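You operate a simulated robot arm through the tools that you are given. There is no shell and no other tool. Be economical: measure what you need, move in short steps, check, and stop when the job is done.

You are at the controls of a simulated robot arm. One attempt, no reset.

Task
Dry the wet leaf under the lamp at the heat on the card.
Fine: lamp off and parked after.

The check looks at the end state, three seconds after you hand in, the way a careful person would. Anything else that was tipped, shoved, dropped, spilled or broken makes it a failure.

Robot
A 7-joint arm with a two-finger parallel gripper, fixed in place. Base frame: the origin is at the foot of the arm, x ahead of it, y to its left, z up. Lengths are in mm, angles in rad, forces in N, time in s.
With the tool pointing down near the work surface it reaches from about 240 to 680 mm from the base axis. Its first joint turns from -1.152 to 1.152 rad. Payload 2.4 kg.
The tool frame sits at the grasp point between the pads (the TCP): z along the fingers, y along the line on which they close. The tips reach 30 mm beyond it. The gripper opens to 94 mm. The fingers are 28 mm wide and 10 mm thick; the gripper's body (50 by 96 mm) begins 55 mm behind the TCP.
Orientation is told as [roll, pitch, yaw] about the base's x, y, z axes, in that order, counted from this pose: with the fingers straight down and closing along the base's y, the tool's x points along the base's -x, its y along +y and its z along -z.

Tools
- The arm moves only by the tool step_arm. Its argument "rows" is a list of rows, each a list of 7 numbers: the shift along the base's x, y, z in units of 400 mm (1.0 is 400 mm), then the turn, a rotation vector about the base's x, y, z in units of 120 degrees (1.0 is 120 degrees), then the opening, from 0 (shut) to 1 (fully open). In form: [[x, y, z, wx, wy, wz, hand], ...]. A call has 1 to 10 rows; each row is the pose to reach, as a shift and turn from the pose commanded when the call began. A call with a number of a shift or a turn outside -1 to 1 is refused whole. Rows are played at 5 a second. More than 50 mm and 0.15 rad between two rows, or a gripper value outside its range, and nothing of the call is played. Where a pose cannot be reached the arm comes as near as it can. A force on the tool above 70 N (or 10 N above the force at the start of the call, whichever is more), or a blocked arm, ends the call early, and 0.2 s more pass. Each finger travels about 153 mm/s and halts on what it meets, pressing with about 36 N; the grip force reading is that of the motor and also rises with nothing between the fingers. The clock runs only during rows and for 0.2 s after the last one: add rows that repeat a pose to give the fingers time. The reply holds the time, the measured pose of the TCP, the force on the tool along the base axes, the opening and the grip force, in the units named above and with some noise.
- Cameras (640 x 400 px; columns grow to the right, rows downward): "scene" is fixed at [49.9, 487.7, 1446.5]; the picture's right is [-0.60, -0.80, 0.00], its down [-0.45, 0.34, -0.83] and it looks along [0.66, -0.50, -0.56] (base axes); focal length 262 px, centre (320, 200). "wrist" rides on the gripper at [76, 14, -102] in the tool frame; the picture's right is [-0.18, 0.98, 0.00], its down [-0.75, -0.14, -0.64] and it looks along [-0.63, -0.12, 0.77] (tool axes); focal length 243 px, centre (320, 200). There is no depth. A picture from a camera that has moved, and an enlarged one, comes with that camera's place and axes in the base frame and with its lens.
- grab_frame(camera): a new picture of that camera. It takes no simulated time.
- close_up(camera, box): a new picture of the part [left, top, right, bottom] of that camera's present view, enlarged. It takes no simulated time.
- hand_in(): hands the job in; it is judged then, once.

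Go step by step. Nothing tells you positions but the pictures and the camera data: compare them with the known pose of the tool, close in by small moves and look again before you grip or let go. The budget is 120 turns and 68 pictures, counting those below and the enlarged ones. Unless the task says otherwise, let go and move clear before handing in, and close with one line.

The tools are called after "Call:" as a command line: name --pt "numbers of a row" for each row, then --argument value for the rest, lists and objects as JSON in quotes. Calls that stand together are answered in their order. step_arm: Moves the arm, as the interface text tells. Its arguments: {"type":"object","properties":{"rows":{"type":"array","items":{"type":"array","items":{"type":"number"}}}},"required":["rows"]} The other tools are called the same way: grab_frame (camera) takes a picture; close_up (camera, box) takes an enlarged picture of a part of a camera's view; hand_in () hands the job in.

At the start:

```text
time_s: 0.0
tcp_pos: [409.3, -24.8, 1304.5]
ee_rot: [0.001, 0.0, 0.0]
contact_force: [-0.1, 0.2, 0.5]
finger_gap: 94.1
gripper_force: 0.2
```

scene: 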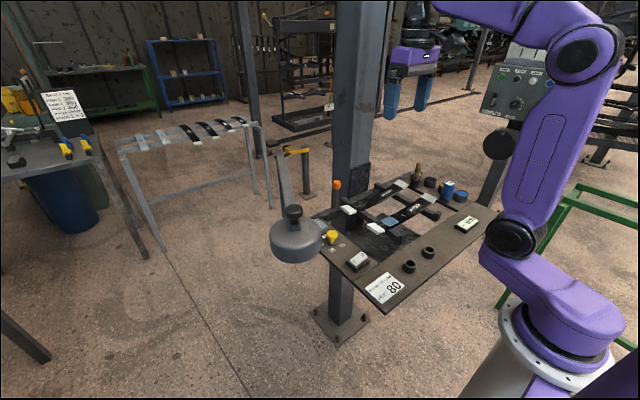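
wrist: 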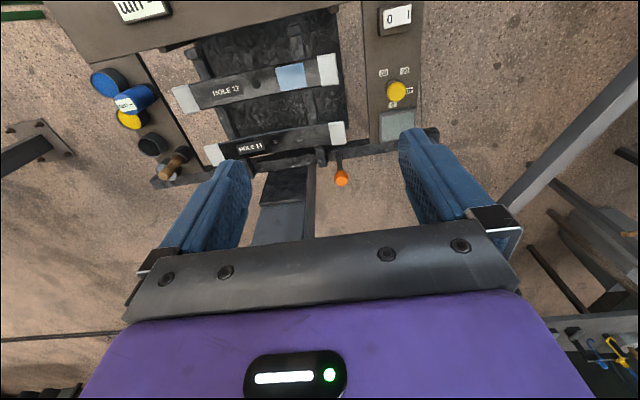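

I see a panel with two leaves (labelled HOLE 11 and HOLE 17?), a yellow knob, a switch, an orange lever, a lamp on an arm to the left, and a card reading 80. I'll look closer before moving.

Call:
close_up --camera "scene" --box '[260, 140, 420, 240]'

Call:
close_up --camera "scene" --box '[340, 160, 500, 310]'

Call:
close_up --camera "wrist" --box '[80, 0, 440, 200]'

Call:
close_up --camera "scene" --box '[470, 30, 570, 130]'

Call:
close_up --camera "scene" --box '[300, 220, 420, 310]'

```text
4.00 times, centred on (340, 190) of scene
camera zoom: at [49.9, 487.7, 1446.5], right [-0.6, -0.8, 0.0], down [-0.45, 0.34, -0.83], along [0.66, -0.5, -0.56], focal length 1048 px, centre (240, 240)
```

zoom: 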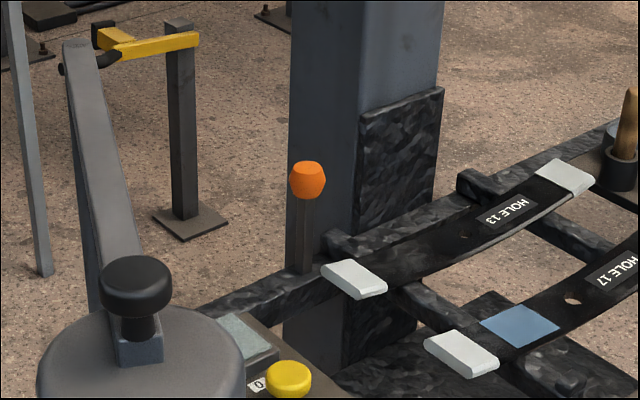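

```text
2.67 times, centred on (420, 235) of scene
camera zoom: at [49.9, 487.7, 1446.5], right [-0.6, -0.8, 0.0], down [-0.45, 0.34, -0.83], along [0.66, -0.5, -0.56], focal length 699 px, centre (53, 107)
```

zoom: 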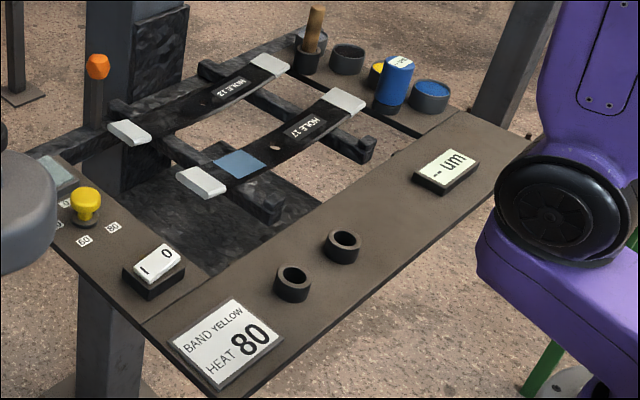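

```text
1.78 times, centred on (260, 100) of wrist
camera zoom: at [334.5, -10.8, 1406.0], right [0.18, 0.98, 0.0], down [0.75, -0.14, 0.64], along [0.63, -0.12, -0.77], focal length 431 px, centre (427, 378)
```

zoom: 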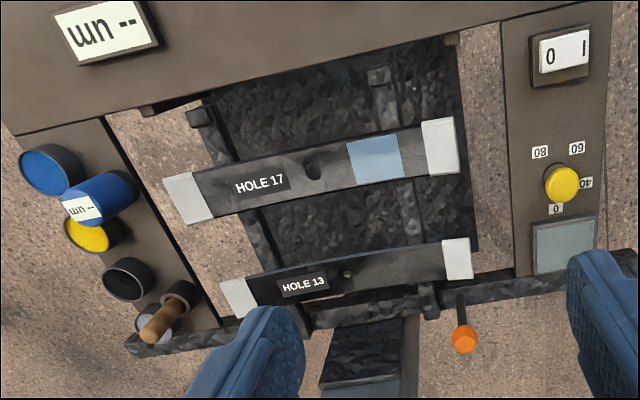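

```text
4.00 times, centred on (520, 80) of scene
camera zoom: at [49.9, 487.7, 1446.5], right [-0.6, -0.8, 0.0], down [-0.45, 0.34, -0.83], along [0.66, -0.5, -0.56], focal length 1048 px, centre (-480, 680)
```

zoom: 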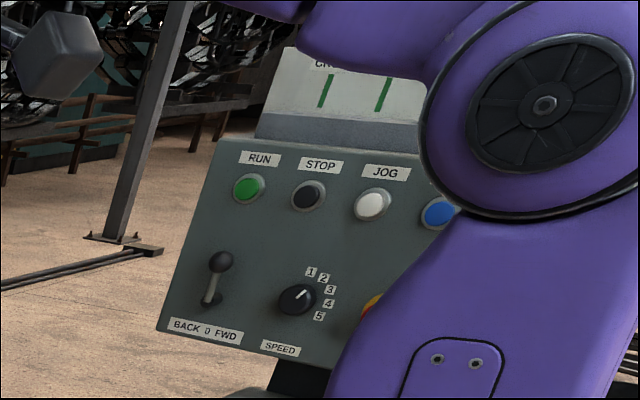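

```text
4.44 times, centred on (360, 265) of scene
camera zoom: at [49.9, 487.7, 1446.5], right [-0.6, -0.8, 0.0], down [-0.45, 0.34, -0.83], along [0.66, -0.5, -0.56], focal length 1165 px, centre (142, -89)
```

zoom: 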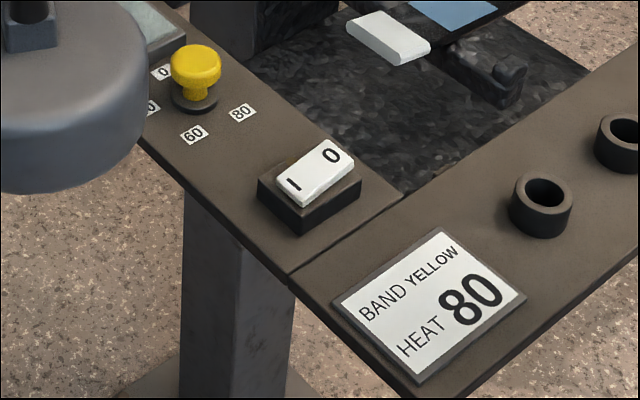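

The dial has marks 0/40/60/80, the switch is 0/1, and the lamp head sits to the left of the panel. I'll move left to see the lamp and its pivot from another angle.

Call:
step_arm --pt "-0.1 0.05 0.0 0 0 0 1" --pt "-0.2 0.1 0.0 0 0 0 1" --pt "-0.25 0.2 0.0 0 0 0 1" --pt "-0.25 0.3 0.0 0 0 0 1" --pt "-0.25 0.4 0 0 0 0 1"

Call:
grab_frame --camera "wrist"

```text
time_s: 1.2
tcp_pos: [311.4, 136.2, 1302.8]
ee_rot: [0.001, -0.001, -0.003]
contact_force: [-0.6, 0.2, 1.3]
finger_gap: 94.1
gripper_force: 0.1
```

```text
60 pictures are left
camera wrist: at [235.3, 150.7, 1405.3], right [0.19, 0.98, 0.0], down [0.75, -0.14, 0.64], along [0.63, -0.12, -0.77], focal length 243 px, centre (320, 200)
```

wrist: 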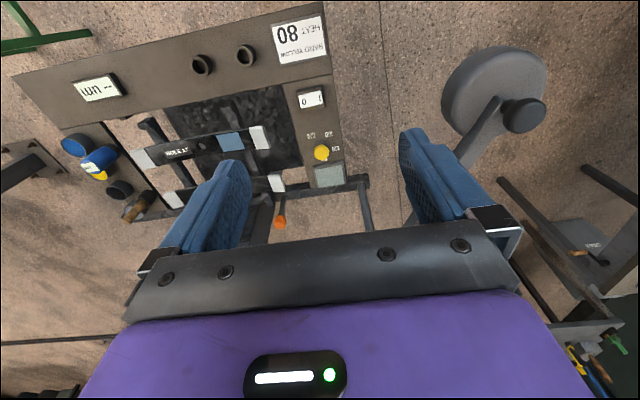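

The lamp's knob triangulates to about (350, 316, 1188). I need its pivot and the arm's joint, so I'll get closer views.

Call:
close_up --camera "scene" --box '[250, 130, 350, 270]'

Call:
step_arm --pt "0.0 0.1 0.1 0 0 0 1" --pt "0.0 0.2 0.2 0 0 0 1" --pt "0.0 0.28 0.25 0 0 0 1" --pt "-0.1 0.3 0.25 0 0 0 0.3" --pt "-0.2 0.3 0.25 0 0 0 0" --pt "-0.2 0.3 0.25 0 0 0 0"

Call:
grab_frame --camera "wrist"

```text
2.86 times, centred on (300, 200) of scene
camera zoom: at [49.9, 487.7, 1446.5], right [-0.6, -0.8, 0.0], down [-0.44, 0.34, -0.83], along [0.66, -0.5, -0.56], focal length 749 px, centre (377, 200)
```

zoom: 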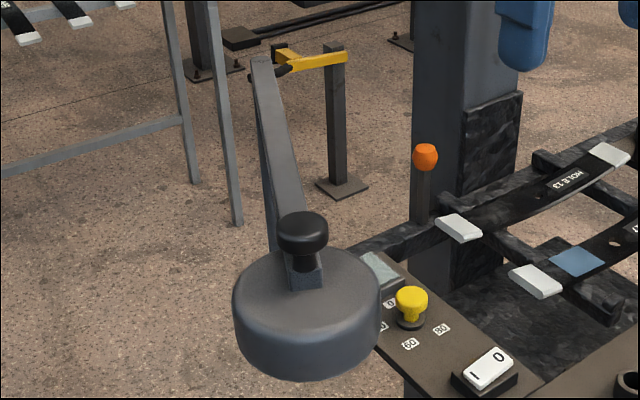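

```text
refused: row 1 steps farther than a row can; nothing moved
```

```text
58 pictures are left
camera wrist: at [235.3, 150.7, 1405.3], right [0.19, 0.98, 0.0], down [0.75, -0.14, 0.64], along [0.63, -0.12, -0.77], focal length 243 px, centre (320, 200)
```

wrist: 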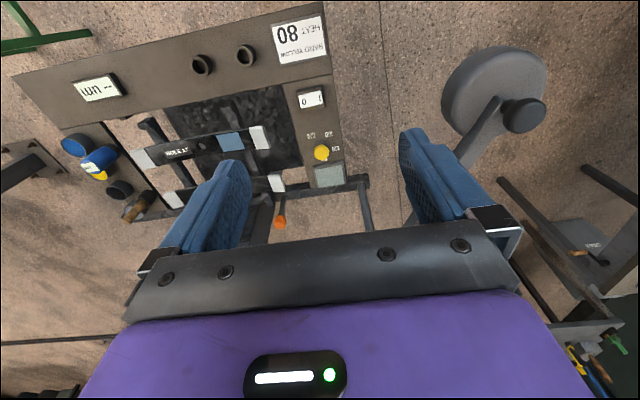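

The step was too long. I'll take smaller ones, up and left, with the gripper closed to open the view.

Call:
step_arm --pt "0.0 0.08 0.08 0 0 0 0.6" --pt "0.0 0.16 0.16 0 0 0 0.2" --pt "-0.05 0.22 0.22 0 0 0 0" --pt "-0.1 0.28 0.25 0 0 0 0" --pt "-0.1 0.28 0.25 0 0 0 0"

Call:
grab_frame --camera "wrist"

```text
time_s: 2.4
tcp_pos: [274.8, 246.8, 1352.7]
ee_rot: [0.003, -0.002, 0.001]
contact_force: [0.1, -0.6, -0.1]
finger_gap: 0.0
gripper_force: 33.0
out of reach, approached as far as the arm can: row 2, 3, 4, 5
```

```text
57 pictures are left
camera wrist: at [198.2, 260.4, 1455.2], right [0.18, 0.98, 0.0], down [0.75, -0.14, 0.64], along [0.63, -0.12, -0.77], focal length 243 px, centre (320, 200)
```

wrist: 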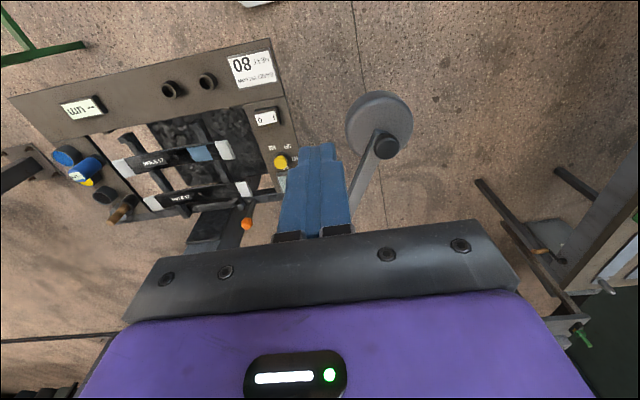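

The lamp knob is confirmed near (350, 314, 1187), with the pivot near (658, 163), so its swing circle passes over the blue patch of leaf HOLE 17. The dial goes first: I'll approach above (475, 125).

Call:
step_arm --pt "0.05 -0.1 0 0 0 0 0" --pt "0.1 -0.2 0 0 0 0 0" --pt "0.17 -0.29 0 0 0 0 0.2" --pt "0.25 -0.3 -0.08 0 0 0 0.4" --pt "0.33 -0.3 -0.16 0 0 0 0.5" --pt "0.4 -0.3 -0.24 0 0 0 0.5" --pt "0.43 -0.3 -0.34 0 0 0 0.5" --pt "0.43 -0.3 -0.46 0 0 0 0.5" --pt "0.43 -0.3 -0.55 0 0 0 0.5"

Call:
grab_frame --camera "wrist"

Call:
grab_frame --camera "scene"

```text
time_s: 4.4
tcp_pos: [447.6, 125.5, 1134.5]
ee_rot: [0.001, -0.001, 0.0]
contact_force: [-0.2, 0.5, -0.5]
finger_gap: 46.8
gripper_force: 0.1
```

```text
56 pictures are left
camera wrist: at [371.7, 139.6, 1237.0], right [0.18, 0.98, 0.0], down [0.75, -0.14, 0.64], along [0.63, -0.12, -0.77], focal length 243 px, centre (320, 200)
```

wrist: 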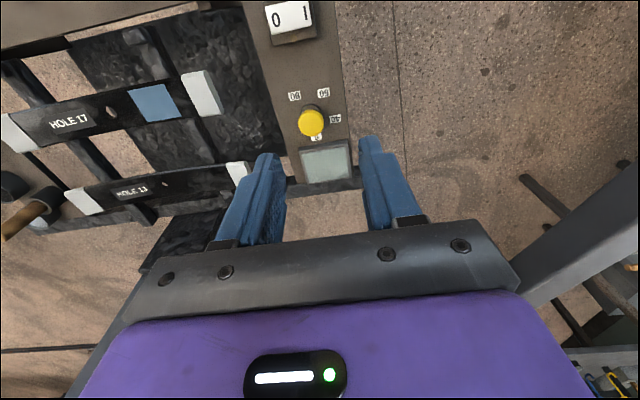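

```text
55 pictures are left
```

scene: 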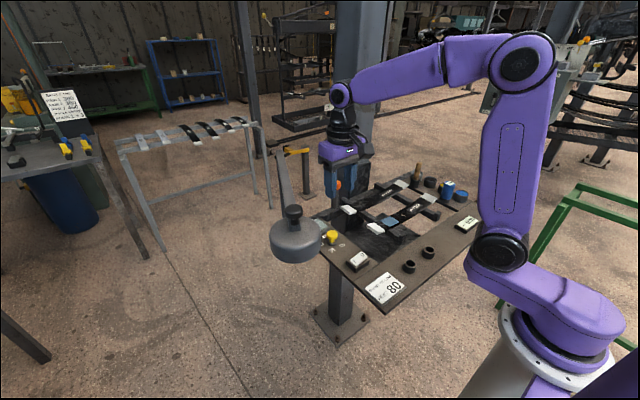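

The tool is above the dial area. I'll zoom in on the dial for its pointer and labels.

Call:
close_up --camera "wrist" --box '[260, 80, 370, 190]'

Call:
close_up --camera "scene" --box '[310, 210, 410, 280]'

```text
3.64 times, centred on (315, 135) of wrist
camera zoom: at [371.7, 139.6, 1237.0], right [0.18, 0.98, 0.0], down [0.75, -0.14, 0.64], along [0.63, -0.12, -0.77], focal length 882 px, centre (338, 436)
```

zoom: 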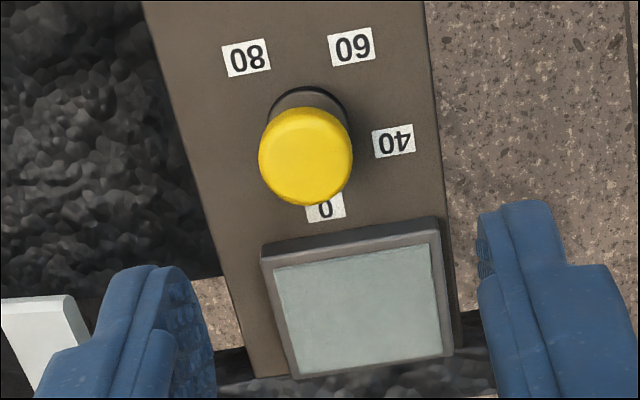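

```text
5.71 times, centred on (360, 245) of scene
camera zoom: at [49.9, 487.7, 1446.5], right [-0.6, -0.8, 0.0], down [-0.45, 0.34, -0.83], along [0.66, -0.5, -0.56], focal length 1498 px, centre (91, -57)
```

zoom: 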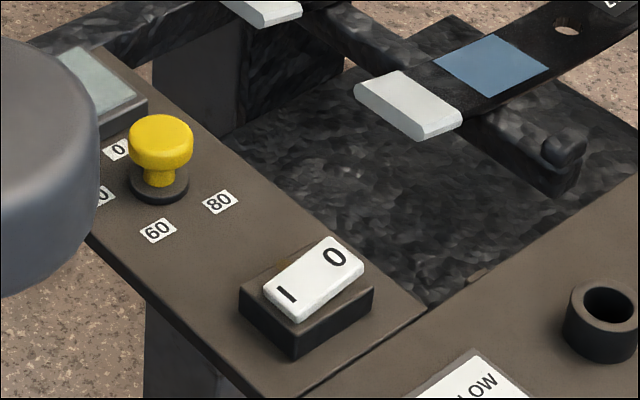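

The dial has a mushroom knob with no pointer visible yet. I'll look from nearer before touching it.

Call:
step_arm --pt "-0.04 0 -0.1 0 0 0 0.8" --pt "-0.07 0 -0.2 0 0 0 0.8" --pt "-0.07 0 -0.3 0 0 0 0.8"

Call:
close_up --camera "wrist" --box '[220, 60, 420, 220]'

```text
time_s: 5.2
tcp_pos: [412.3, 124.8, 1014.2]
ee_rot: [0.001, -0.001, 0.0]
contact_force: [-0.3, -0.5, -1.6]
finger_gap: 74.9
gripper_force: 0.0
```

```text
2.50 times, centred on (320, 140) of wrist
camera zoom: at [335.5, 139.5, 1116.4], right [0.18, 0.98, 0.0], down [0.75, -0.14, 0.64], along [0.63, -0.12, -0.77], focal length 606 px, centre (320, 350)
```

zoom: 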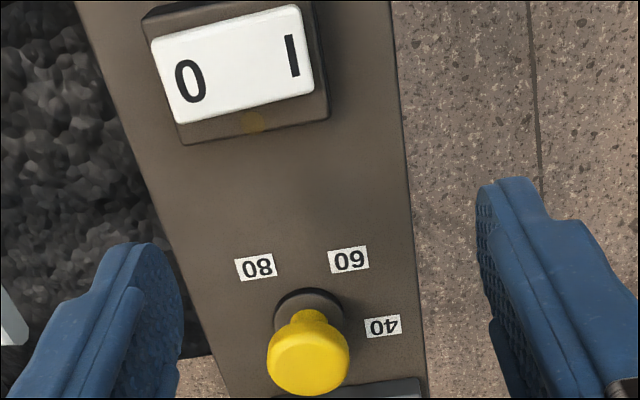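

I still see no pointer. I'll zoom harder on the knob from the scene camera.

Call:
close_up --camera "scene" --box '[318, 224, 354, 256]'

Call:
step_arm --pt "0.1 -0.02 0 0 0 0 0.8" --pt "0.19 -0.05 0 0 0 0 0.8" --pt "0.19 -0.05 0 0 0 0 0.8"

Call:
grab_frame --camera "wrist"

```text
12.50 times, centred on (336, 240) of scene
camera zoom: at [49.9, 487.7, 1446.5], right [-0.6, -0.8, 0.0], down [-0.45, 0.34, -0.83], along [0.66, -0.5, -0.56], focal length 3276 px, centre (120, -300)
```

zoom: 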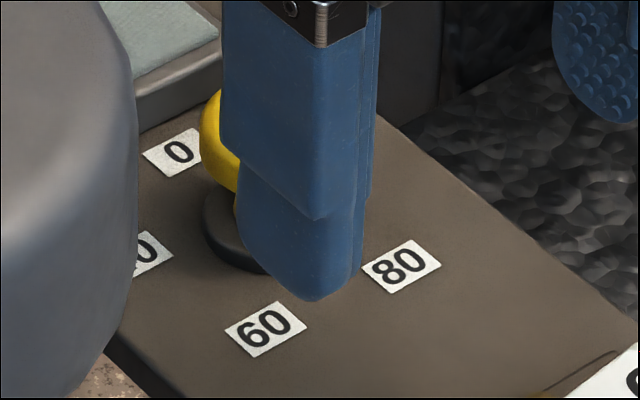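

```text
time_s: 6.0
tcp_pos: [489.0, 104.4, 1016.2]
ee_rot: [-0.001, -0.001, -0.001]
contact_force: [0.5, -0.4, -0.3]
finger_gap: 75.0
gripper_force: 0.0
```

```text
50 pictures are left
camera wrist: at [413.8, 118.2, 1117.3], right [0.18, 0.98, 0.0], down [0.75, -0.14, 0.64], along [0.63, -0.12, -0.77], focal length 243 px, centre (320, 200)
```

wrist: 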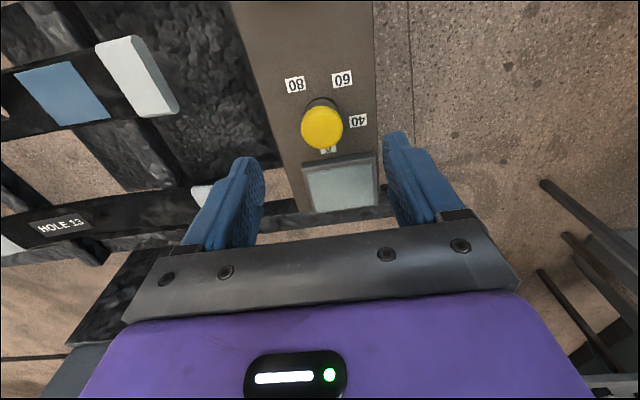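

The knob is on the tool's approach line, near (493, 105). The dial needs about 210° counter-clockwise (0→40→60→80), so I'll pre-rotate to about -100° before gripping.

Call:
step_arm --pt "0.01 0.003 0 0 0 -0.07 0.5" --pt "0.01 0.003 0 0 0 -0.14 0.5" --pt "0.01 0.003 0 0 0 -0.21 0.5" --pt "0.01 0.003 0 0 0 -0.28 0.5" --pt "0.01 0.003 0 0 0 -0.35 0.5" --pt "0.01 0.003 0 0 0 -0.42 0.5" --pt "0.01 0.003 0 0 0 -0.49 0.5" --pt "0.01 0.003 0 0 0 -0.56 0.5" --pt "0.01 0.003 0 0 0 -0.63 0.5" --pt "0.01 0.003 0 0 0 -0.7 0.5"

```text
time_s: 8.2
tcp_pos: [496.3, 107.0, 1015.3]
ee_rot: [-0.001, 0.0, -1.47]
contact_force: [-0.6, -0.5, -0.1]
finger_gap: 47.2
gripper_force: 0.0
```

Call:
step_arm --pt "0 0 0 0 0 -0.07 0.5" --pt "0 0 0 0 0 -0.14 0.5" --pt "0 0 -0.03 0 0 -0.14 0.5"

Call:
grab_frame --camera "wrist"

Call:
grab_frame --camera "scene"

```text
time_s: 9.0
tcp_pos: [496.1, 106.2, 1002.9]
ee_rot: [0.001, -0.001, -1.761]
contact_force: [0.2, 0.6, 1.0]
finger_gap: 47.2
gripper_force: 0.1
```

```text
49 pictures are left
camera wrist: at [524.9, 177.4, 1104.5], right [0.93, -0.37, 0.0], down [-0.28, -0.71, 0.64], along [-0.24, -0.6, -0.77], focal length 243 px, centre (320, 200)
```

wrist: 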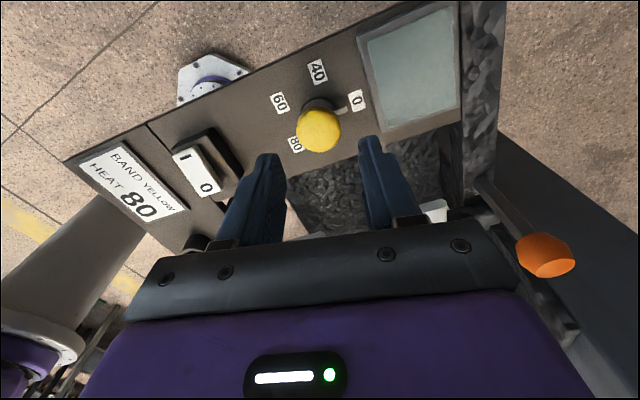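

```text
48 pictures are left
```

scene: 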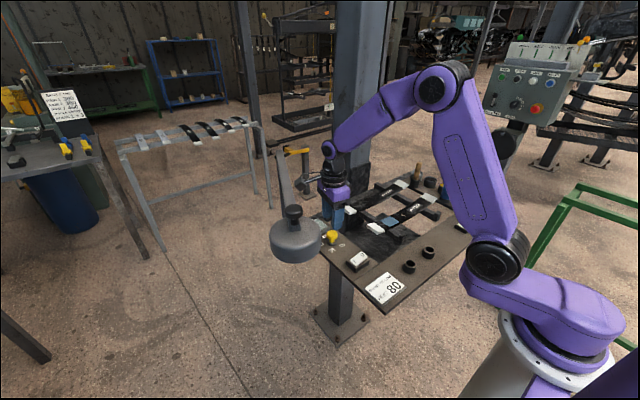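

The white pointer is now visible, aiming at 0, and the knob is aligned. Descending around it.

Call:
step_arm --pt "-0.004 0 -0.05 0 0 0 0.5" --pt "-0.004 0 -0.1 0 0 0 0.5"

Call:
grab_frame --camera "wrist"

Call:
close_up --camera "scene" --box '[290, 190, 390, 260]'

```text
time_s: 9.6
tcp_pos: [493.9, 104.9, 961.0]
ee_rot: [-0.001, -0.001, -1.76]
contact_force: [-0.9, 0.6, 0.0]
finger_gap: 47.1
gripper_force: 0.0
```

```text
47 pictures are left
camera wrist: at [523.2, 176.4, 1063.3], right [0.93, -0.36, 0.0], down [-0.28, -0.71, 0.64], along [-0.23, -0.6, -0.77], focal length 243 px, centre (320, 200)
```

wrist: 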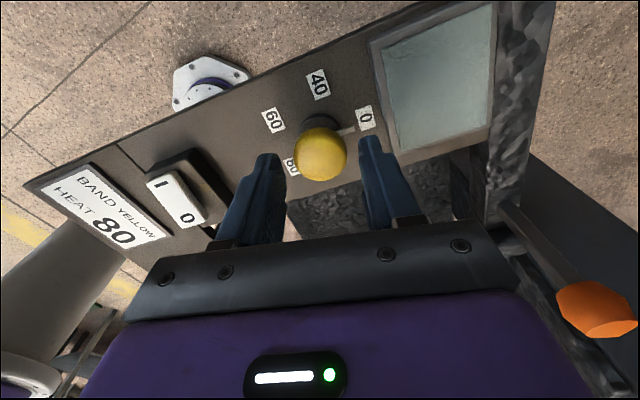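

```text
5.71 times, centred on (340, 225) of scene
camera zoom: at [49.9, 487.7, 1446.5], right [-0.6, -0.8, 0.0], down [-0.45, 0.34, -0.83], along [0.66, -0.5, -0.56], focal length 1498 px, centre (206, 57)
```

zoom: 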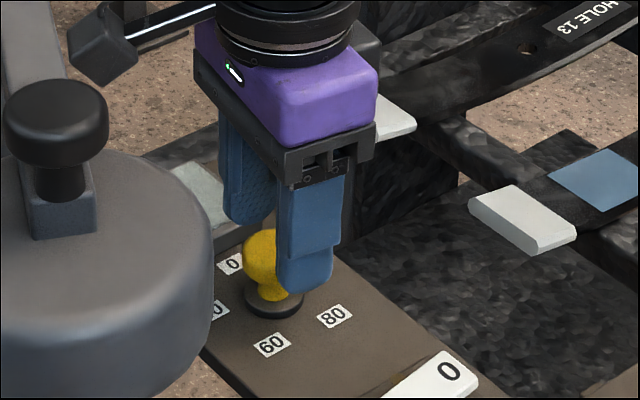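

The pads straddle the knob with the tips near stem level. Lowering 6 mm and closing.

Call:
step_arm --pt "0 0 -0.015 0 0 0 0.5" --pt "0 0 -0.015 0 0 0 0.2" --pt "0 0 -0.015 0 0 0 0.2"

Call:
close_up --camera "wrist" --box '[220, 60, 420, 220]'

```text
time_s: 10.4
tcp_pos: [494.6, 106.9, 954.7]
ee_rot: [0.002, 0.001, -1.761]
contact_force: [4.2, -0.8, -0.4]
finger_gap: 32.8
gripper_force: 45.1
```

```text
2.50 times, centred on (320, 140) of wrist
camera zoom: at [523.4, 176.9, 1057.5], right [0.93, -0.37, 0.0], down [-0.28, -0.71, 0.64], along [-0.23, -0.6, -0.77], focal length 606 px, centre (320, 350)
```

zoom: 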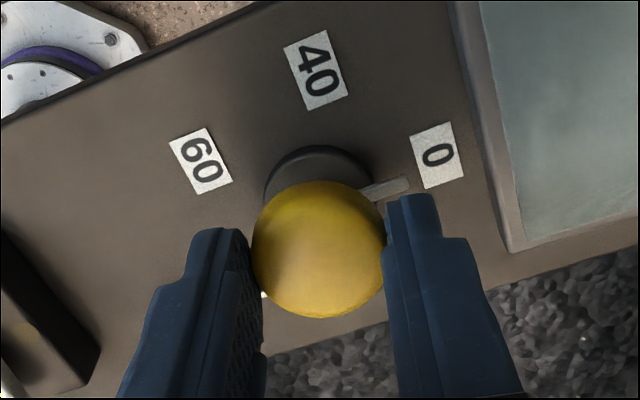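

The knob is gripped (32.8 mm). Turning counter-clockwise.

Call:
step_arm --pt "0 0 0 0 0 0.07 0.2" --pt "0 0 0 0 0 0.14 0.2" --pt "0 0 0 0 0 0.21 0.2" --pt "0 0 0 0 0 0.28 0.2" --pt "0 0 0 0 0 0.35 0.2" --pt "0 0 0 0 0 0.42 0.2" --pt "0 0 0 0 0 0.49 0.2" --pt "0 0 0 0 0 0.56 0.2" --pt "0 0 0 0 0 0.63 0.2" --pt "0 0 0 0 0 0.7 0.2"

Call:
close_up --camera "wrist" --box '[220, 60, 420, 220]'

```text
time_s: 12.6
tcp_pos: [495.0, 105.9, 956.9]
ee_rot: [0.001, 0.004, -0.289]
contact_force: [8.8, -1.3, -16.8]
finger_gap: 32.2
gripper_force: 44.8
```

```text
2.50 times, centred on (320, 140) of wrist
camera zoom: at [425.7, 140.3, 1059.2], right [0.46, 0.89, 0.0], down [0.68, -0.35, 0.64], along [0.57, -0.29, -0.77], focal length 606 px, centre (320, 350)
```

zoom: 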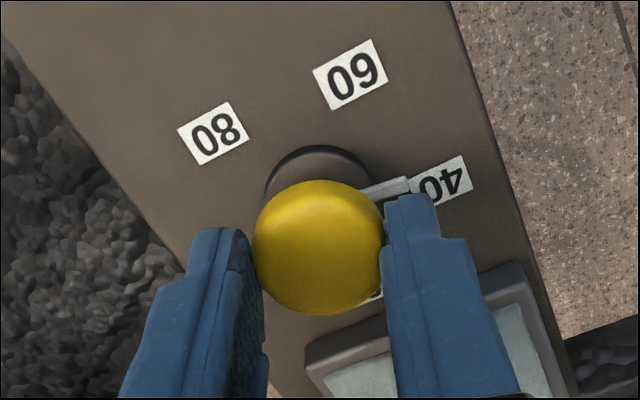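

The pointer follows, now near 40. Continuing.

Call:
step_arm --pt "0 0 0 0 0 0.07 0.2" --pt "0 0 0 0 0 0.14 0.2" --pt "0 0 0 0 0 0.21 0.2" --pt "0 0 0 0 0 0.28 0.2" --pt "0 0 0 0 0 0.35 0.2" --pt "0 0 0 0 0 0.42 0.2" --pt "0 0 0 0 0 0.49 0.2" --pt "0 0 0 0 0 0.56 0.2" --pt "0 0 0 0 0 0.63 0.2" --pt "0 0 0 0 0 0.7 0.2"

Call:
close_up --camera "wrist" --box '[220, 60, 420, 220]'

```text
time_s: 14.8
tcp_pos: [495.1, 104.3, 957.6]
ee_rot: [0.001, -0.002, 1.176]
contact_force: [2.5, -7.0, 4.3]
finger_gap: 32.0
gripper_force: 45.5
```

```text
2.50 times, centred on (320, 140) of wrist
camera zoom: at [452.2, 39.0, 1059.7], right [-0.84, 0.55, 0.0], down [0.42, 0.64, 0.64], along [0.35, 0.54, -0.77], focal length 606 px, centre (320, 350)
```

zoom: 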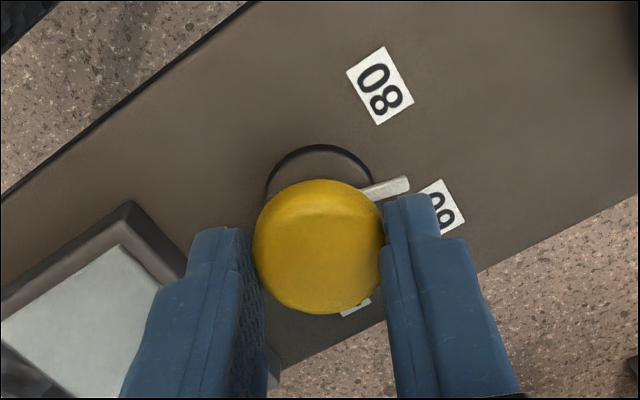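

The pointer is past 60. About 42° more should put 80 where 0 originally sat relative to the pointer.

Call:
step_arm --pt "0 0 0 0 0 0.07 0.2" --pt "0 0 0 0 0 0.14 0.2" --pt "0 0 0 0 0 0.21 0.2" --pt "0 0 0 0 0 0.28 0.2" --pt "0 0 0 0 0 0.35 0.2" --pt "0 0 0 0 0 0.35 0.2"

Call:
close_up --camera "wrist" --box '[220, 60, 420, 220]'

```text
time_s: 16.2
tcp_pos: [494.4, 103.6, 958.5]
ee_rot: [-0.003, 0.0, 1.906]
contact_force: [7.8, -12.2, 18.7]
finger_gap: 32.0
gripper_force: 45.0
```

```text
2.50 times, centred on (320, 140) of wrist
camera zoom: at [506.7, 27.1, 1059.8], right [-0.99, -0.15, 0.0], down [-0.12, 0.76, 0.64], along [-0.09, 0.64, -0.77], focal length 606 px, centre (320, 350)
```

zoom: 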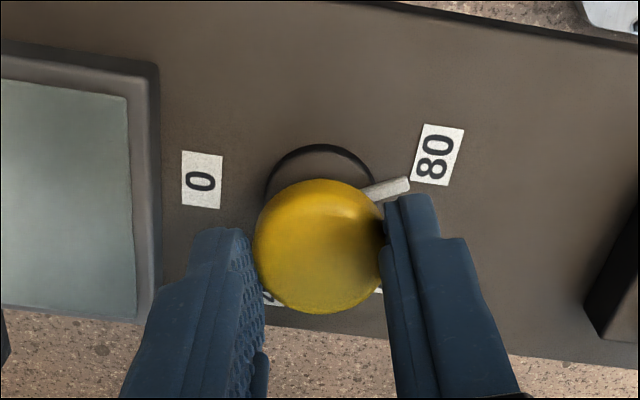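

80 now sits exactly where 0 sat relative to the pointer. Releasing, rising, and turning the wrist back.

Call:
step_arm --pt "0 0 0 0 0 0 0.5" --pt "0 0 0 0 0 0 0.5" --pt "0 0 0.1 0 0 0 0.5" --pt "0 0 0.2 0 0 0 0.5" --pt "0 0 0.3 0 0 0 0.5"

Call:
close_up --camera "wrist" --box '[220, 40, 420, 200]'

Call:
step_arm --pt "0 0 0 0 0 -0.07 0.5" --pt "0 0 0 0 0 -0.14 0.5" --pt "0 0 0 0 0 -0.21 0.5" --pt "0 0 0 0 0 -0.28 0.5" --pt "0 0 0 0 0 -0.35 0.5" --pt "0 0 0 0 0 -0.42 0.5" --pt "0 0 0 0 0 -0.49 0.5" --pt "0 0 0 0 0 -0.56 0.5" --pt "0 0 0 0 0 -0.63 0.5" --pt "0 0 0 0 0 -0.7 0.5"

```text
time_s: 17.4
tcp_pos: [495.6, 104.1, 1075.9]
ee_rot: [0.0, -0.001, 1.906]
contact_force: [-0.4, -0.2, -0.7]
finger_gap: 47.4
gripper_force: 0.0
```

```text
2.50 times, centred on (320, 120) of wrist
camera zoom: at [507.2, 27.1, 1178.0], right [-0.99, -0.15, 0.0], down [-0.11, 0.76, 0.64], along [-0.1, 0.63, -0.77], focal length 606 px, centre (320, 400)
```

zoom: 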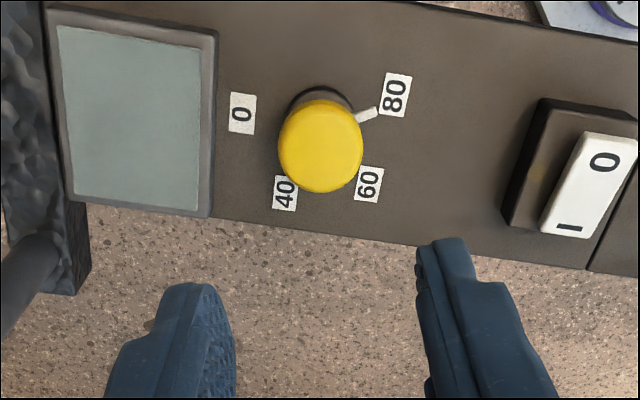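

```text
time_s: 19.6
tcp_pos: [494.0, 104.6, 1077.5]
ee_rot: [0.0, 0.0, 0.437]
contact_force: [0.2, -0.3, -0.5]
finger_gap: 46.8
gripper_force: 0.0
```

The dial reads 80. Next the lamp: I'll rise and move over its knob, turning the wrist to about -36°.

Call:
step_arm --pt "0 0 0.12 0 0 -0.06 0.7" --pt "0 0 0.24 0 0 -0.12 0.9" --pt "-0.01 0 0.36 0 0 -0.18 1" --pt "-0.04 0.02 0.46 0 0 -0.24 1" --pt "-0.12 0.07 0.5 0 0 -0.3 1" --pt "-0.19 0.16 0.5 0 0 -0.36 1" --pt "-0.25 0.24 0.5 0 0 -0.42 1" --pt "-0.29 0.33 0.5 0 0 -0.48 1" --pt "-0.33 0.42 0.5 0 0 -0.5 1" --pt "-0.36 0.5 0.5 0 0 -0.5 1"

Call:
grab_frame --camera "wrist"

Call:
grab_frame --camera "scene"

```text
time_s: 21.8
tcp_pos: [351.3, 306.7, 1273.4]
ee_rot: [0.0, 0.0, -0.609]
contact_force: [0.1, -0.1, 0.0]
finger_gap: 93.6
gripper_force: 0.0
```

```text
40 pictures are left
camera wrist: at [298.4, 361.6, 1376.5], right [0.71, 0.7, 0.0], down [0.54, -0.55, 0.64], along [0.45, -0.46, -0.77], focal length 243 px, centre (320, 200)
```

wrist: 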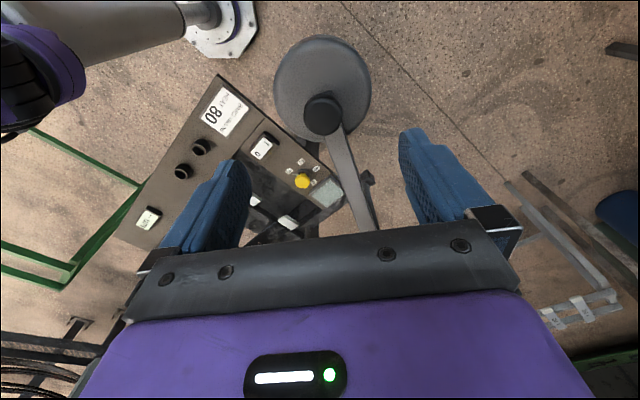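

```text
39 pictures are left
```

scene: 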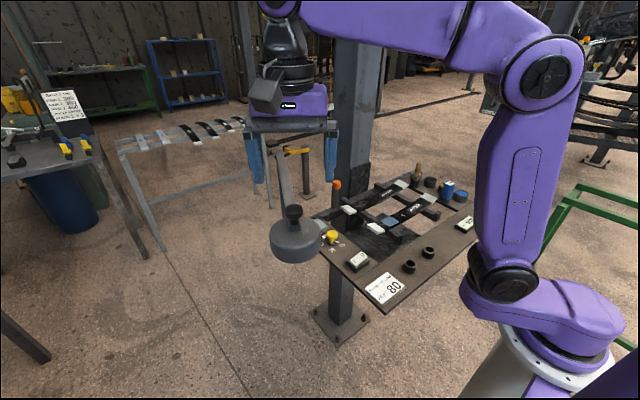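

The knob triangulates to (351, 313, ~1187), right below the tool. Descending to straddle it.

Call:
step_arm --pt "0 0.013 -0.1 0 0 0 1" --pt "0 0.013 -0.15 0 0 0 0.8"

Call:
grab_frame --camera "wrist"

Call:
close_up --camera "scene" --box '[240, 140, 380, 270]'

```text
time_s: 22.4
tcp_pos: [350.2, 311.6, 1215.5]
ee_rot: [0.0, 0.0, -0.607]
contact_force: [-0.7, -0.3, 0.2]
finger_gap: 75.2
gripper_force: 0.1
```

```text
38 pictures are left
camera wrist: at [296.5, 365.9, 1317.7], right [0.71, 0.7, 0.0], down [0.54, -0.55, 0.64], along [0.45, -0.46, -0.77], focal length 243 px, centre (320, 200)
```

wrist: 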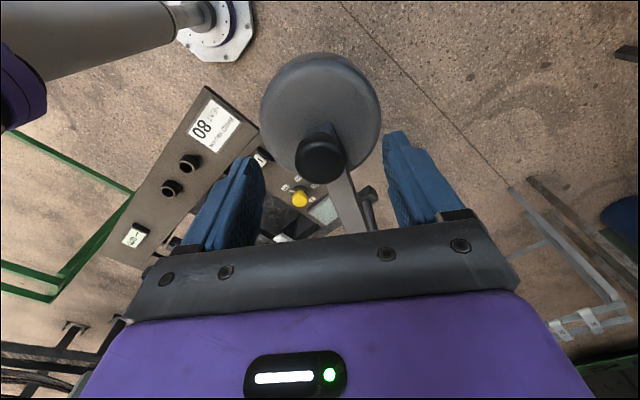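

```text
3.08 times, centred on (310, 205) of scene
camera zoom: at [49.9, 487.7, 1446.5], right [-0.6, -0.8, 0.0], down [-0.45, 0.34, -0.83], along [0.66, -0.5, -0.56], focal length 806 px, centre (351, 185)
```

zoom: 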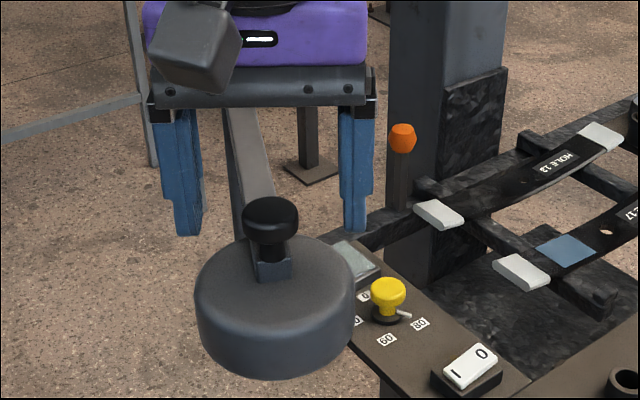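

Aligned. Lowering 20 mm and closing gently.

Call:
step_arm --pt "0 0 -0.05 0 0 0 0.75" --pt "0 0 -0.05 0 0 0 0.3" --pt "0 0 -0.05 0 0 0 0.3"

Call:
grab_frame --camera "wrist"

Call:
close_up --camera "scene" --box '[240, 140, 380, 270]'

```text
time_s: 23.2
tcp_pos: [350.0, 310.8, 1195.1]
ee_rot: [0.001, 0.001, -0.608]
contact_force: [-0.5, -0.8, 0.3]
finger_gap: 29.4
gripper_force: 44.9
```

```text
36 pictures are left
camera wrist: at [296.4, 365.3, 1297.5], right [0.71, 0.7, 0.0], down [0.54, -0.55, 0.64], along [0.45, -0.46, -0.77], focal length 243 px, centre (320, 200)
```

wrist: 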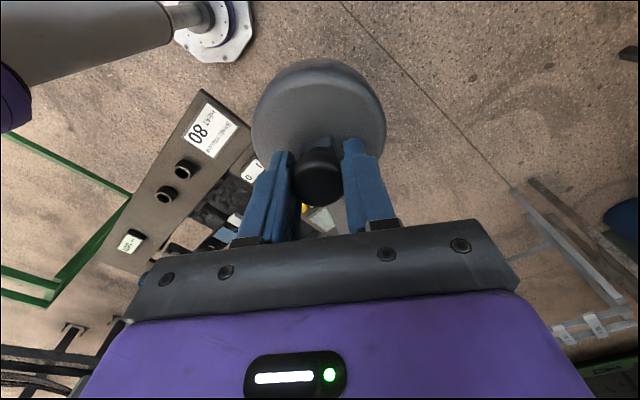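

```text
3.08 times, centred on (310, 205) of scene
camera zoom: at [49.9, 487.6, 1446.5], right [-0.6, -0.8, 0.0], down [-0.44, 0.34, -0.83], along [0.66, -0.5, -0.56], focal length 806 px, centre (351, 185)
```

zoom: 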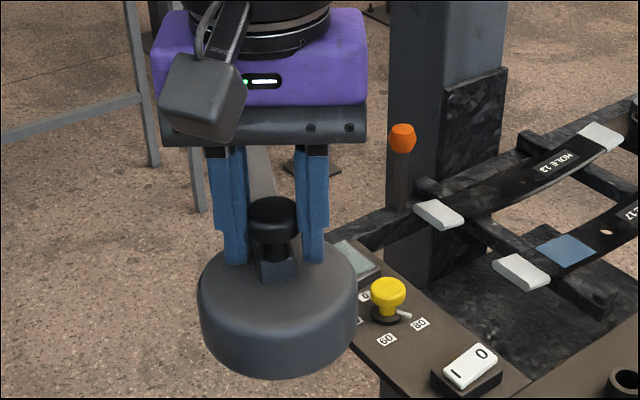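

The lamp knob is gripped at 29 mm. I'll swing it in a small arc toward the panel, turning the wrist along and watching the force.

Call:
step_arm --pt "-0.013 -0.0319 0 0 0 0.021 0.3" --pt "-0.0258 -0.0638 0 0 0 0.042 0.3" --pt "-0.0365 -0.097 0 0 0 0.0625 0.3" --pt "-0.0465 -0.13 0 0 0 0.083 0.3"

Call:
grab_frame --camera "scene"

```text
time_s: 24.2
tcp_pos: [332.6, 259.6, 1195.8]
ee_rot: [-0.005, 0.003, -0.433]
contact_force: [-5.6, 0.7, -34.0]
finger_gap: 29.3
gripper_force: 45.1
```

```text
34 pictures are left
```

scene: 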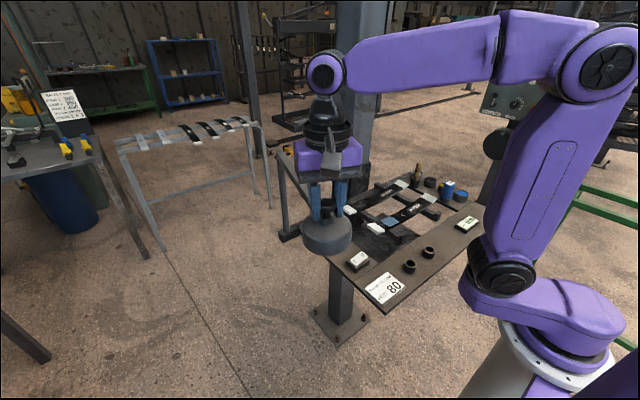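

The lamp swings freely, and the post top puts the pivot near (620, 192). Continuing the arc, slightly lower to relieve the vertical pull.

Call:
step_arm --pt "-0.0115 -0.0638 -0.005 0 0 0.0417 0.3" --pt "-0.0177 -0.1278 -0.005 0 0 0.0833 0.3" --pt "-0.0187 -0.192 -0.005 0 0 0.125 0.3"

```text
time_s: 25.0
tcp_pos: [324.3, 180.5, 1195.6]
ee_rot: [-0.004, 0.006, -0.168]
contact_force: [-37.0, 0.1, -3.4]
finger_gap: 29.5
gripper_force: 45.0
```

The radial force suggests a slightly larger circle; refit gives pivot (640, 184), r ≈ 317. Continuing with that.

Call:
step_arm --pt "-0.002 -0.074 0 0 0 0.0417 0.3" --pt "0.0077 -0.1425 0 0 0 0.0833 0.3" --pt "0.023 -0.21 0 0 0 0.125 0.3"

Call:
grab_frame --camera "scene"

```text
time_s: 25.8
tcp_pos: [334.8, 99.0, 1198.1]
ee_rot: [0.0, -0.01, 0.093]
contact_force: [24.7, 7.6, -24.6]
finger_gap: 29.4
gripper_force: 44.6
```

```text
33 pictures are left
```

scene: 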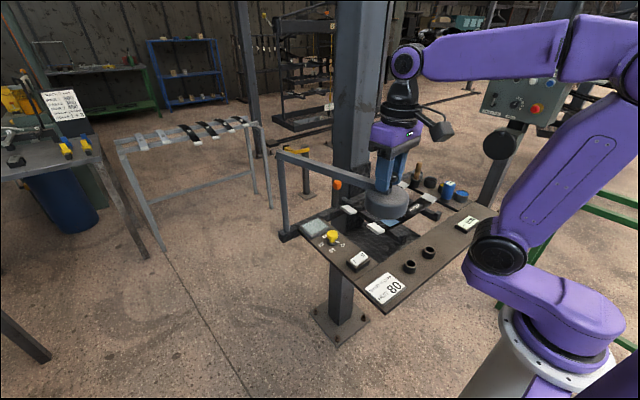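

The lamp is now over the near end of the panel. Continuing toward the wet patch, which lies at about 234° on the circle.

Call:
step_arm --pt "0.0245 -0.0655 0 0 0 0.0417 0.3" --pt "0.0515 -0.129 0 0 0 0.0833 0.3" --pt "0.084 -0.19 0 0 0 0.125 0.3" --pt "0.1215 -0.2475 0 0 0 0.1667 0.3"

```text
time_s: 26.8
tcp_pos: [385.7, 0.1, 1197.7]
ee_rot: [0.0, -0.009, 0.444]
contact_force: [22.7, 18.5, 12.1]
finger_gap: 29.1
gripper_force: 44.8
```

Call:
step_arm --pt "0.0435 -0.0478 0 0 0 0.0417 0.3" --pt "0.09 -0.0975 0 0 0 0.0833 0.3" --pt "0.1408 -0.143 0 0 0 0.125 0.3"

Call:
grab_frame --camera "scene"

Call:
grab_frame --camera "wrist"

```text
time_s: 27.6
tcp_pos: [440.1, -56.7, 1198.3]
ee_rot: [-0.001, -0.004, 0.704]
contact_force: [13.9, 20.1, 18.9]
finger_gap: 29.2
gripper_force: 45.4
```

```text
32 pictures are left
```

scene: 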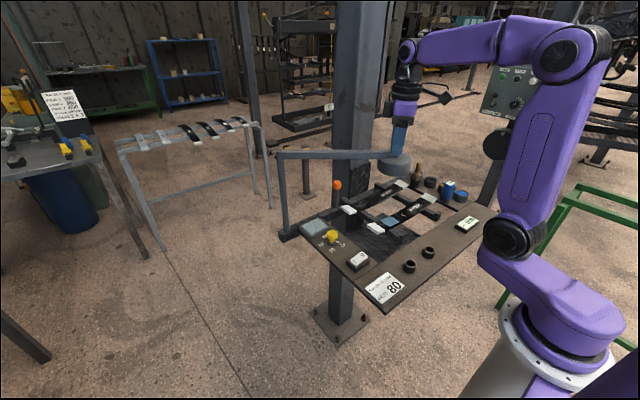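

```text
31 pictures are left
camera wrist: at [372.7, -95.1, 1299.2], right [-0.5, 0.87, 0.0], down [0.66, 0.38, 0.65], along [0.56, 0.32, -0.76], focal length 243 px, centre (320, 200)
```

wrist: 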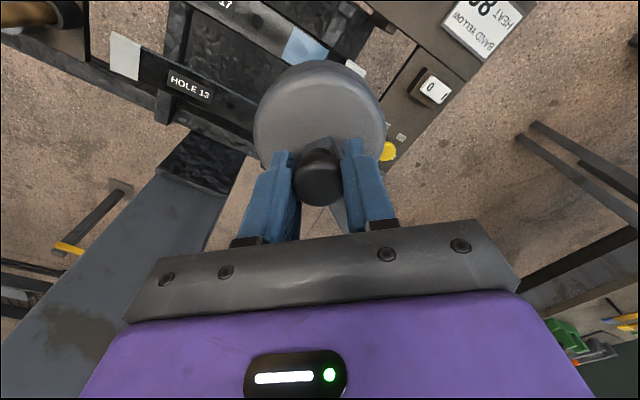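

The lamp's axis meets the leaf about 24 mm short of the blue patch. One more 4.5° nudge.

Call:
step_arm --pt "0.025 -0.018 0 0 0 0.019 0.3" --pt "0.05 -0.036 0 0 0 0.0375 0.3" --pt "0.05 -0.036 0 0 0 0.0375 0.3"

Call:
grab_frame --camera "wrist"

Call:
close_up --camera "scene" --box '[280, 110, 480, 250]'

```text
time_s: 28.4
tcp_pos: [459.8, -71.6, 1195.2]
ee_rot: [-0.001, -0.003, 0.782]
contact_force: [11.0, 18.7, 26.0]
finger_gap: 29.6
gripper_force: 45.3
```

```text
30 pictures are left
camera wrist: at [395.6, -115.5, 1297.8], right [-0.56, 0.83, 0.0], down [0.63, 0.43, 0.65], along [0.53, 0.36, -0.76], focal length 243 px, centre (320, 200)
```

wrist: 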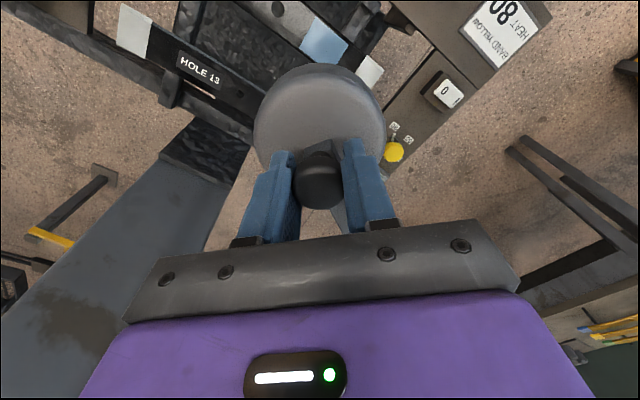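

```text
2.86 times, centred on (380, 180) of scene
camera zoom: at [50.0, 488.4, 1446.2], right [-0.6, -0.8, 0.0], down [-0.45, 0.34, -0.83], along [0.66, -0.5, -0.56], focal length 749 px, centre (149, 257)
```

zoom: 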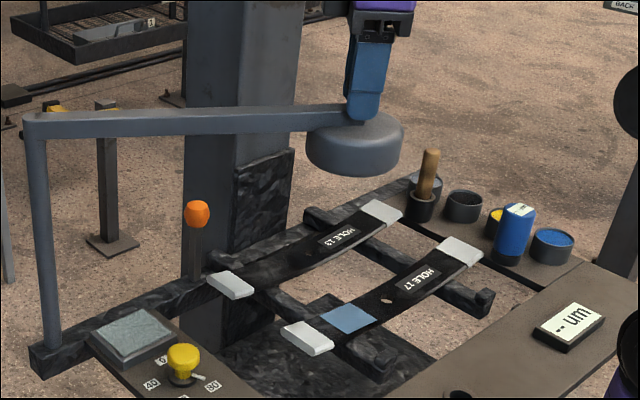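

The lamp now sits over the blue patch within about a centimetre. Releasing the knob and rising.

Call:
step_arm --pt "0 0 0 0 0 0 0.7" --pt "0 0 0 0 0 0 0.7" --pt "0 0 0.1 0 0 0 0.7" --pt "0 0 0.2 0 0 0 0.7" --pt "-0.05 0.1 0.2 0 0 -0.07 0.5" --pt "-0.1 0.2 0.2 0 0 -0.14 0.2" --pt "-0.15 0.3 0.2 0 0 -0.21 0" --pt "-0.2 0.4 0.2 0 0 -0.28 0" --pt "-0.22 0.48 0.2 0 0 -0.35 0"

Call:
close_up --camera "scene" --box '[270, 110, 470, 250]'

Call:
grab_frame --camera "wrist"

```text
time_s: 30.4
tcp_pos: [371.1, 122.1, 1274.4]
ee_rot: [0.001, -0.001, 0.045]
contact_force: [0.3, -0.3, -0.1]
finger_gap: 0.0
gripper_force: 33.3
```

```text
2.86 times, centred on (370, 180) of scene
camera zoom: at [49.9, 487.7, 1446.5], right [-0.6, -0.8, 0.0], down [-0.44, 0.34, -0.83], along [0.66, -0.5, -0.56], focal length 749 px, centre (177, 257)
```

zoom: 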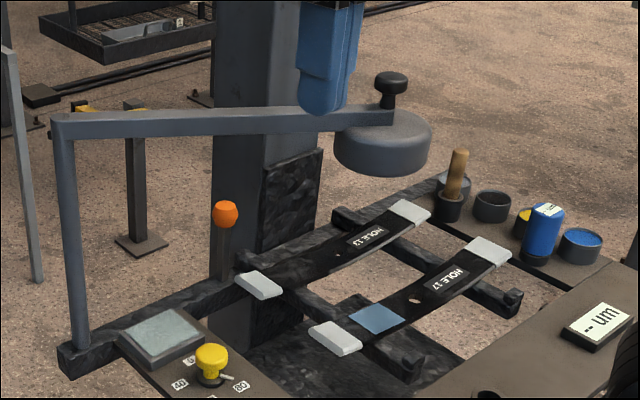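

```text
27 pictures are left
camera wrist: at [294.4, 132.7, 1376.2], right [0.14, 0.99, 0.0], down [0.76, -0.11, 0.64], along [0.64, -0.09, -0.77], focal length 243 px, centre (320, 200)
```

wrist: 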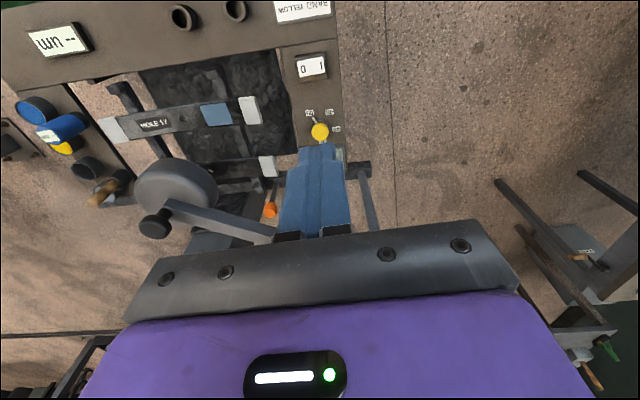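

The lamp stays put above the patch. The rocker's "1" end is near (379, 124), so I'll descend above it with the fingers closed.

Call:
step_arm --pt "0.01 0.005 -0.12 0 0 -0.02 0" --pt "0.02 0.01 -0.24 0 0 -0.02 0" --pt "0.02 0.01 -0.36 0 0 -0.02 0" --pt "0.02 0.01 -0.48 0 0 -0.02 0" --pt "0.02 0.01 -0.6 0 0 -0.02 0" --pt "0.02 0.01 -0.7 0 0 -0.02 0" --pt "0.02 0.01 -0.74 0 0 -0.02 0"

Call:
close_up --camera "wrist" --box '[220, 60, 420, 220]'

Call:
close_up --camera "scene" --box '[300, 190, 420, 290]'

```text
time_s: 32.0
tcp_pos: [377.0, 122.9, 976.2]
ee_rot: [0.001, 0.001, 0.005]
contact_force: [0.6, -0.4, 0.3]
finger_gap: 0.0
gripper_force: 33.4
```

```text
2.50 times, centred on (320, 140) of wrist
camera zoom: at [300.9, 136.4, 1078.5], right [0.18, 0.98, 0.0], down [0.75, -0.14, 0.64], along [0.63, -0.12, -0.77], focal length 606 px, centre (320, 350)
```

zoom: 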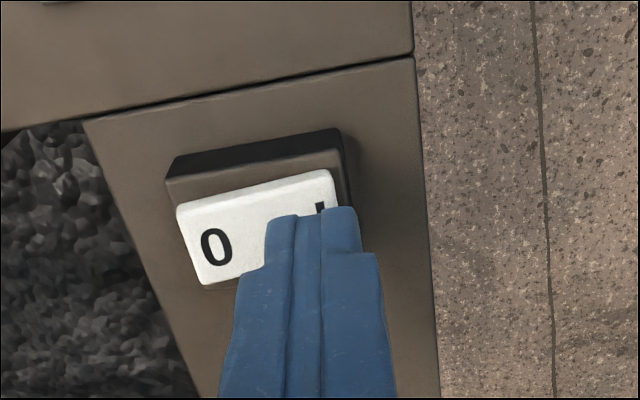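

```text
4.00 times, centred on (360, 240) of scene
camera zoom: at [49.9, 487.7, 1446.5], right [-0.6, -0.8, 0.0], down [-0.45, 0.34, -0.83], along [0.66, -0.5, -0.56], focal length 1048 px, centre (160, 40)
```

zoom: 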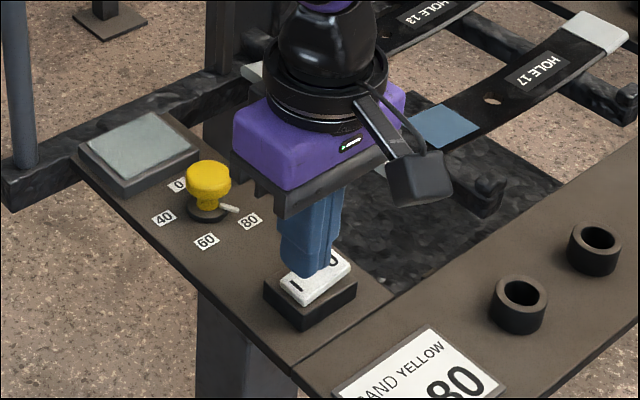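

The fingertips are right above the "1" end. Pressing down in small steps.

Call:
step_arm --pt "0 0.005 -0.01 0 0 0 0" --pt "0 0.005 -0.02 0 0 0 0" --pt "0 0.005 -0.03 0 0 0 0" --pt "0 0.005 -0.04 0 0 0 0" --pt "0 0.005 -0.05 0 0 0 0"

Call:
close_up --camera "scene" --box '[300, 190, 420, 290]'

```text
time_s: 33.2
tcp_pos: [376.1, 123.9, 958.7]
ee_rot: [0.0, 0.001, 0.007]
contact_force: [0.4, -0.4, -0.6]
finger_gap: 0.2
gripper_force: 33.1
```

```text
4.00 times, centred on (360, 240) of scene
camera zoom: at [49.9, 487.7, 1446.5], right [-0.6, -0.8, 0.0], down [-0.45, 0.34, -0.83], along [0.66, -0.5, -0.56], focal length 1048 px, centre (160, 40)
```

zoom: 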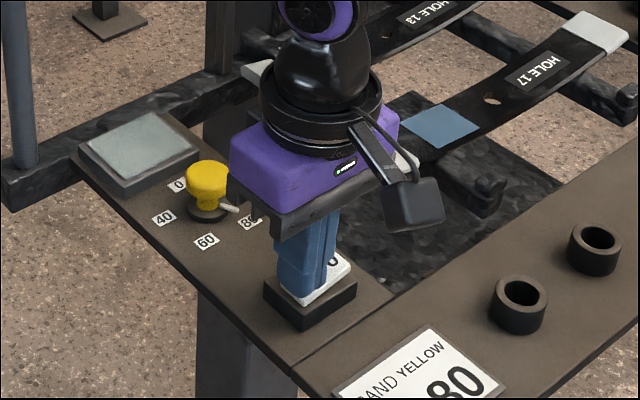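

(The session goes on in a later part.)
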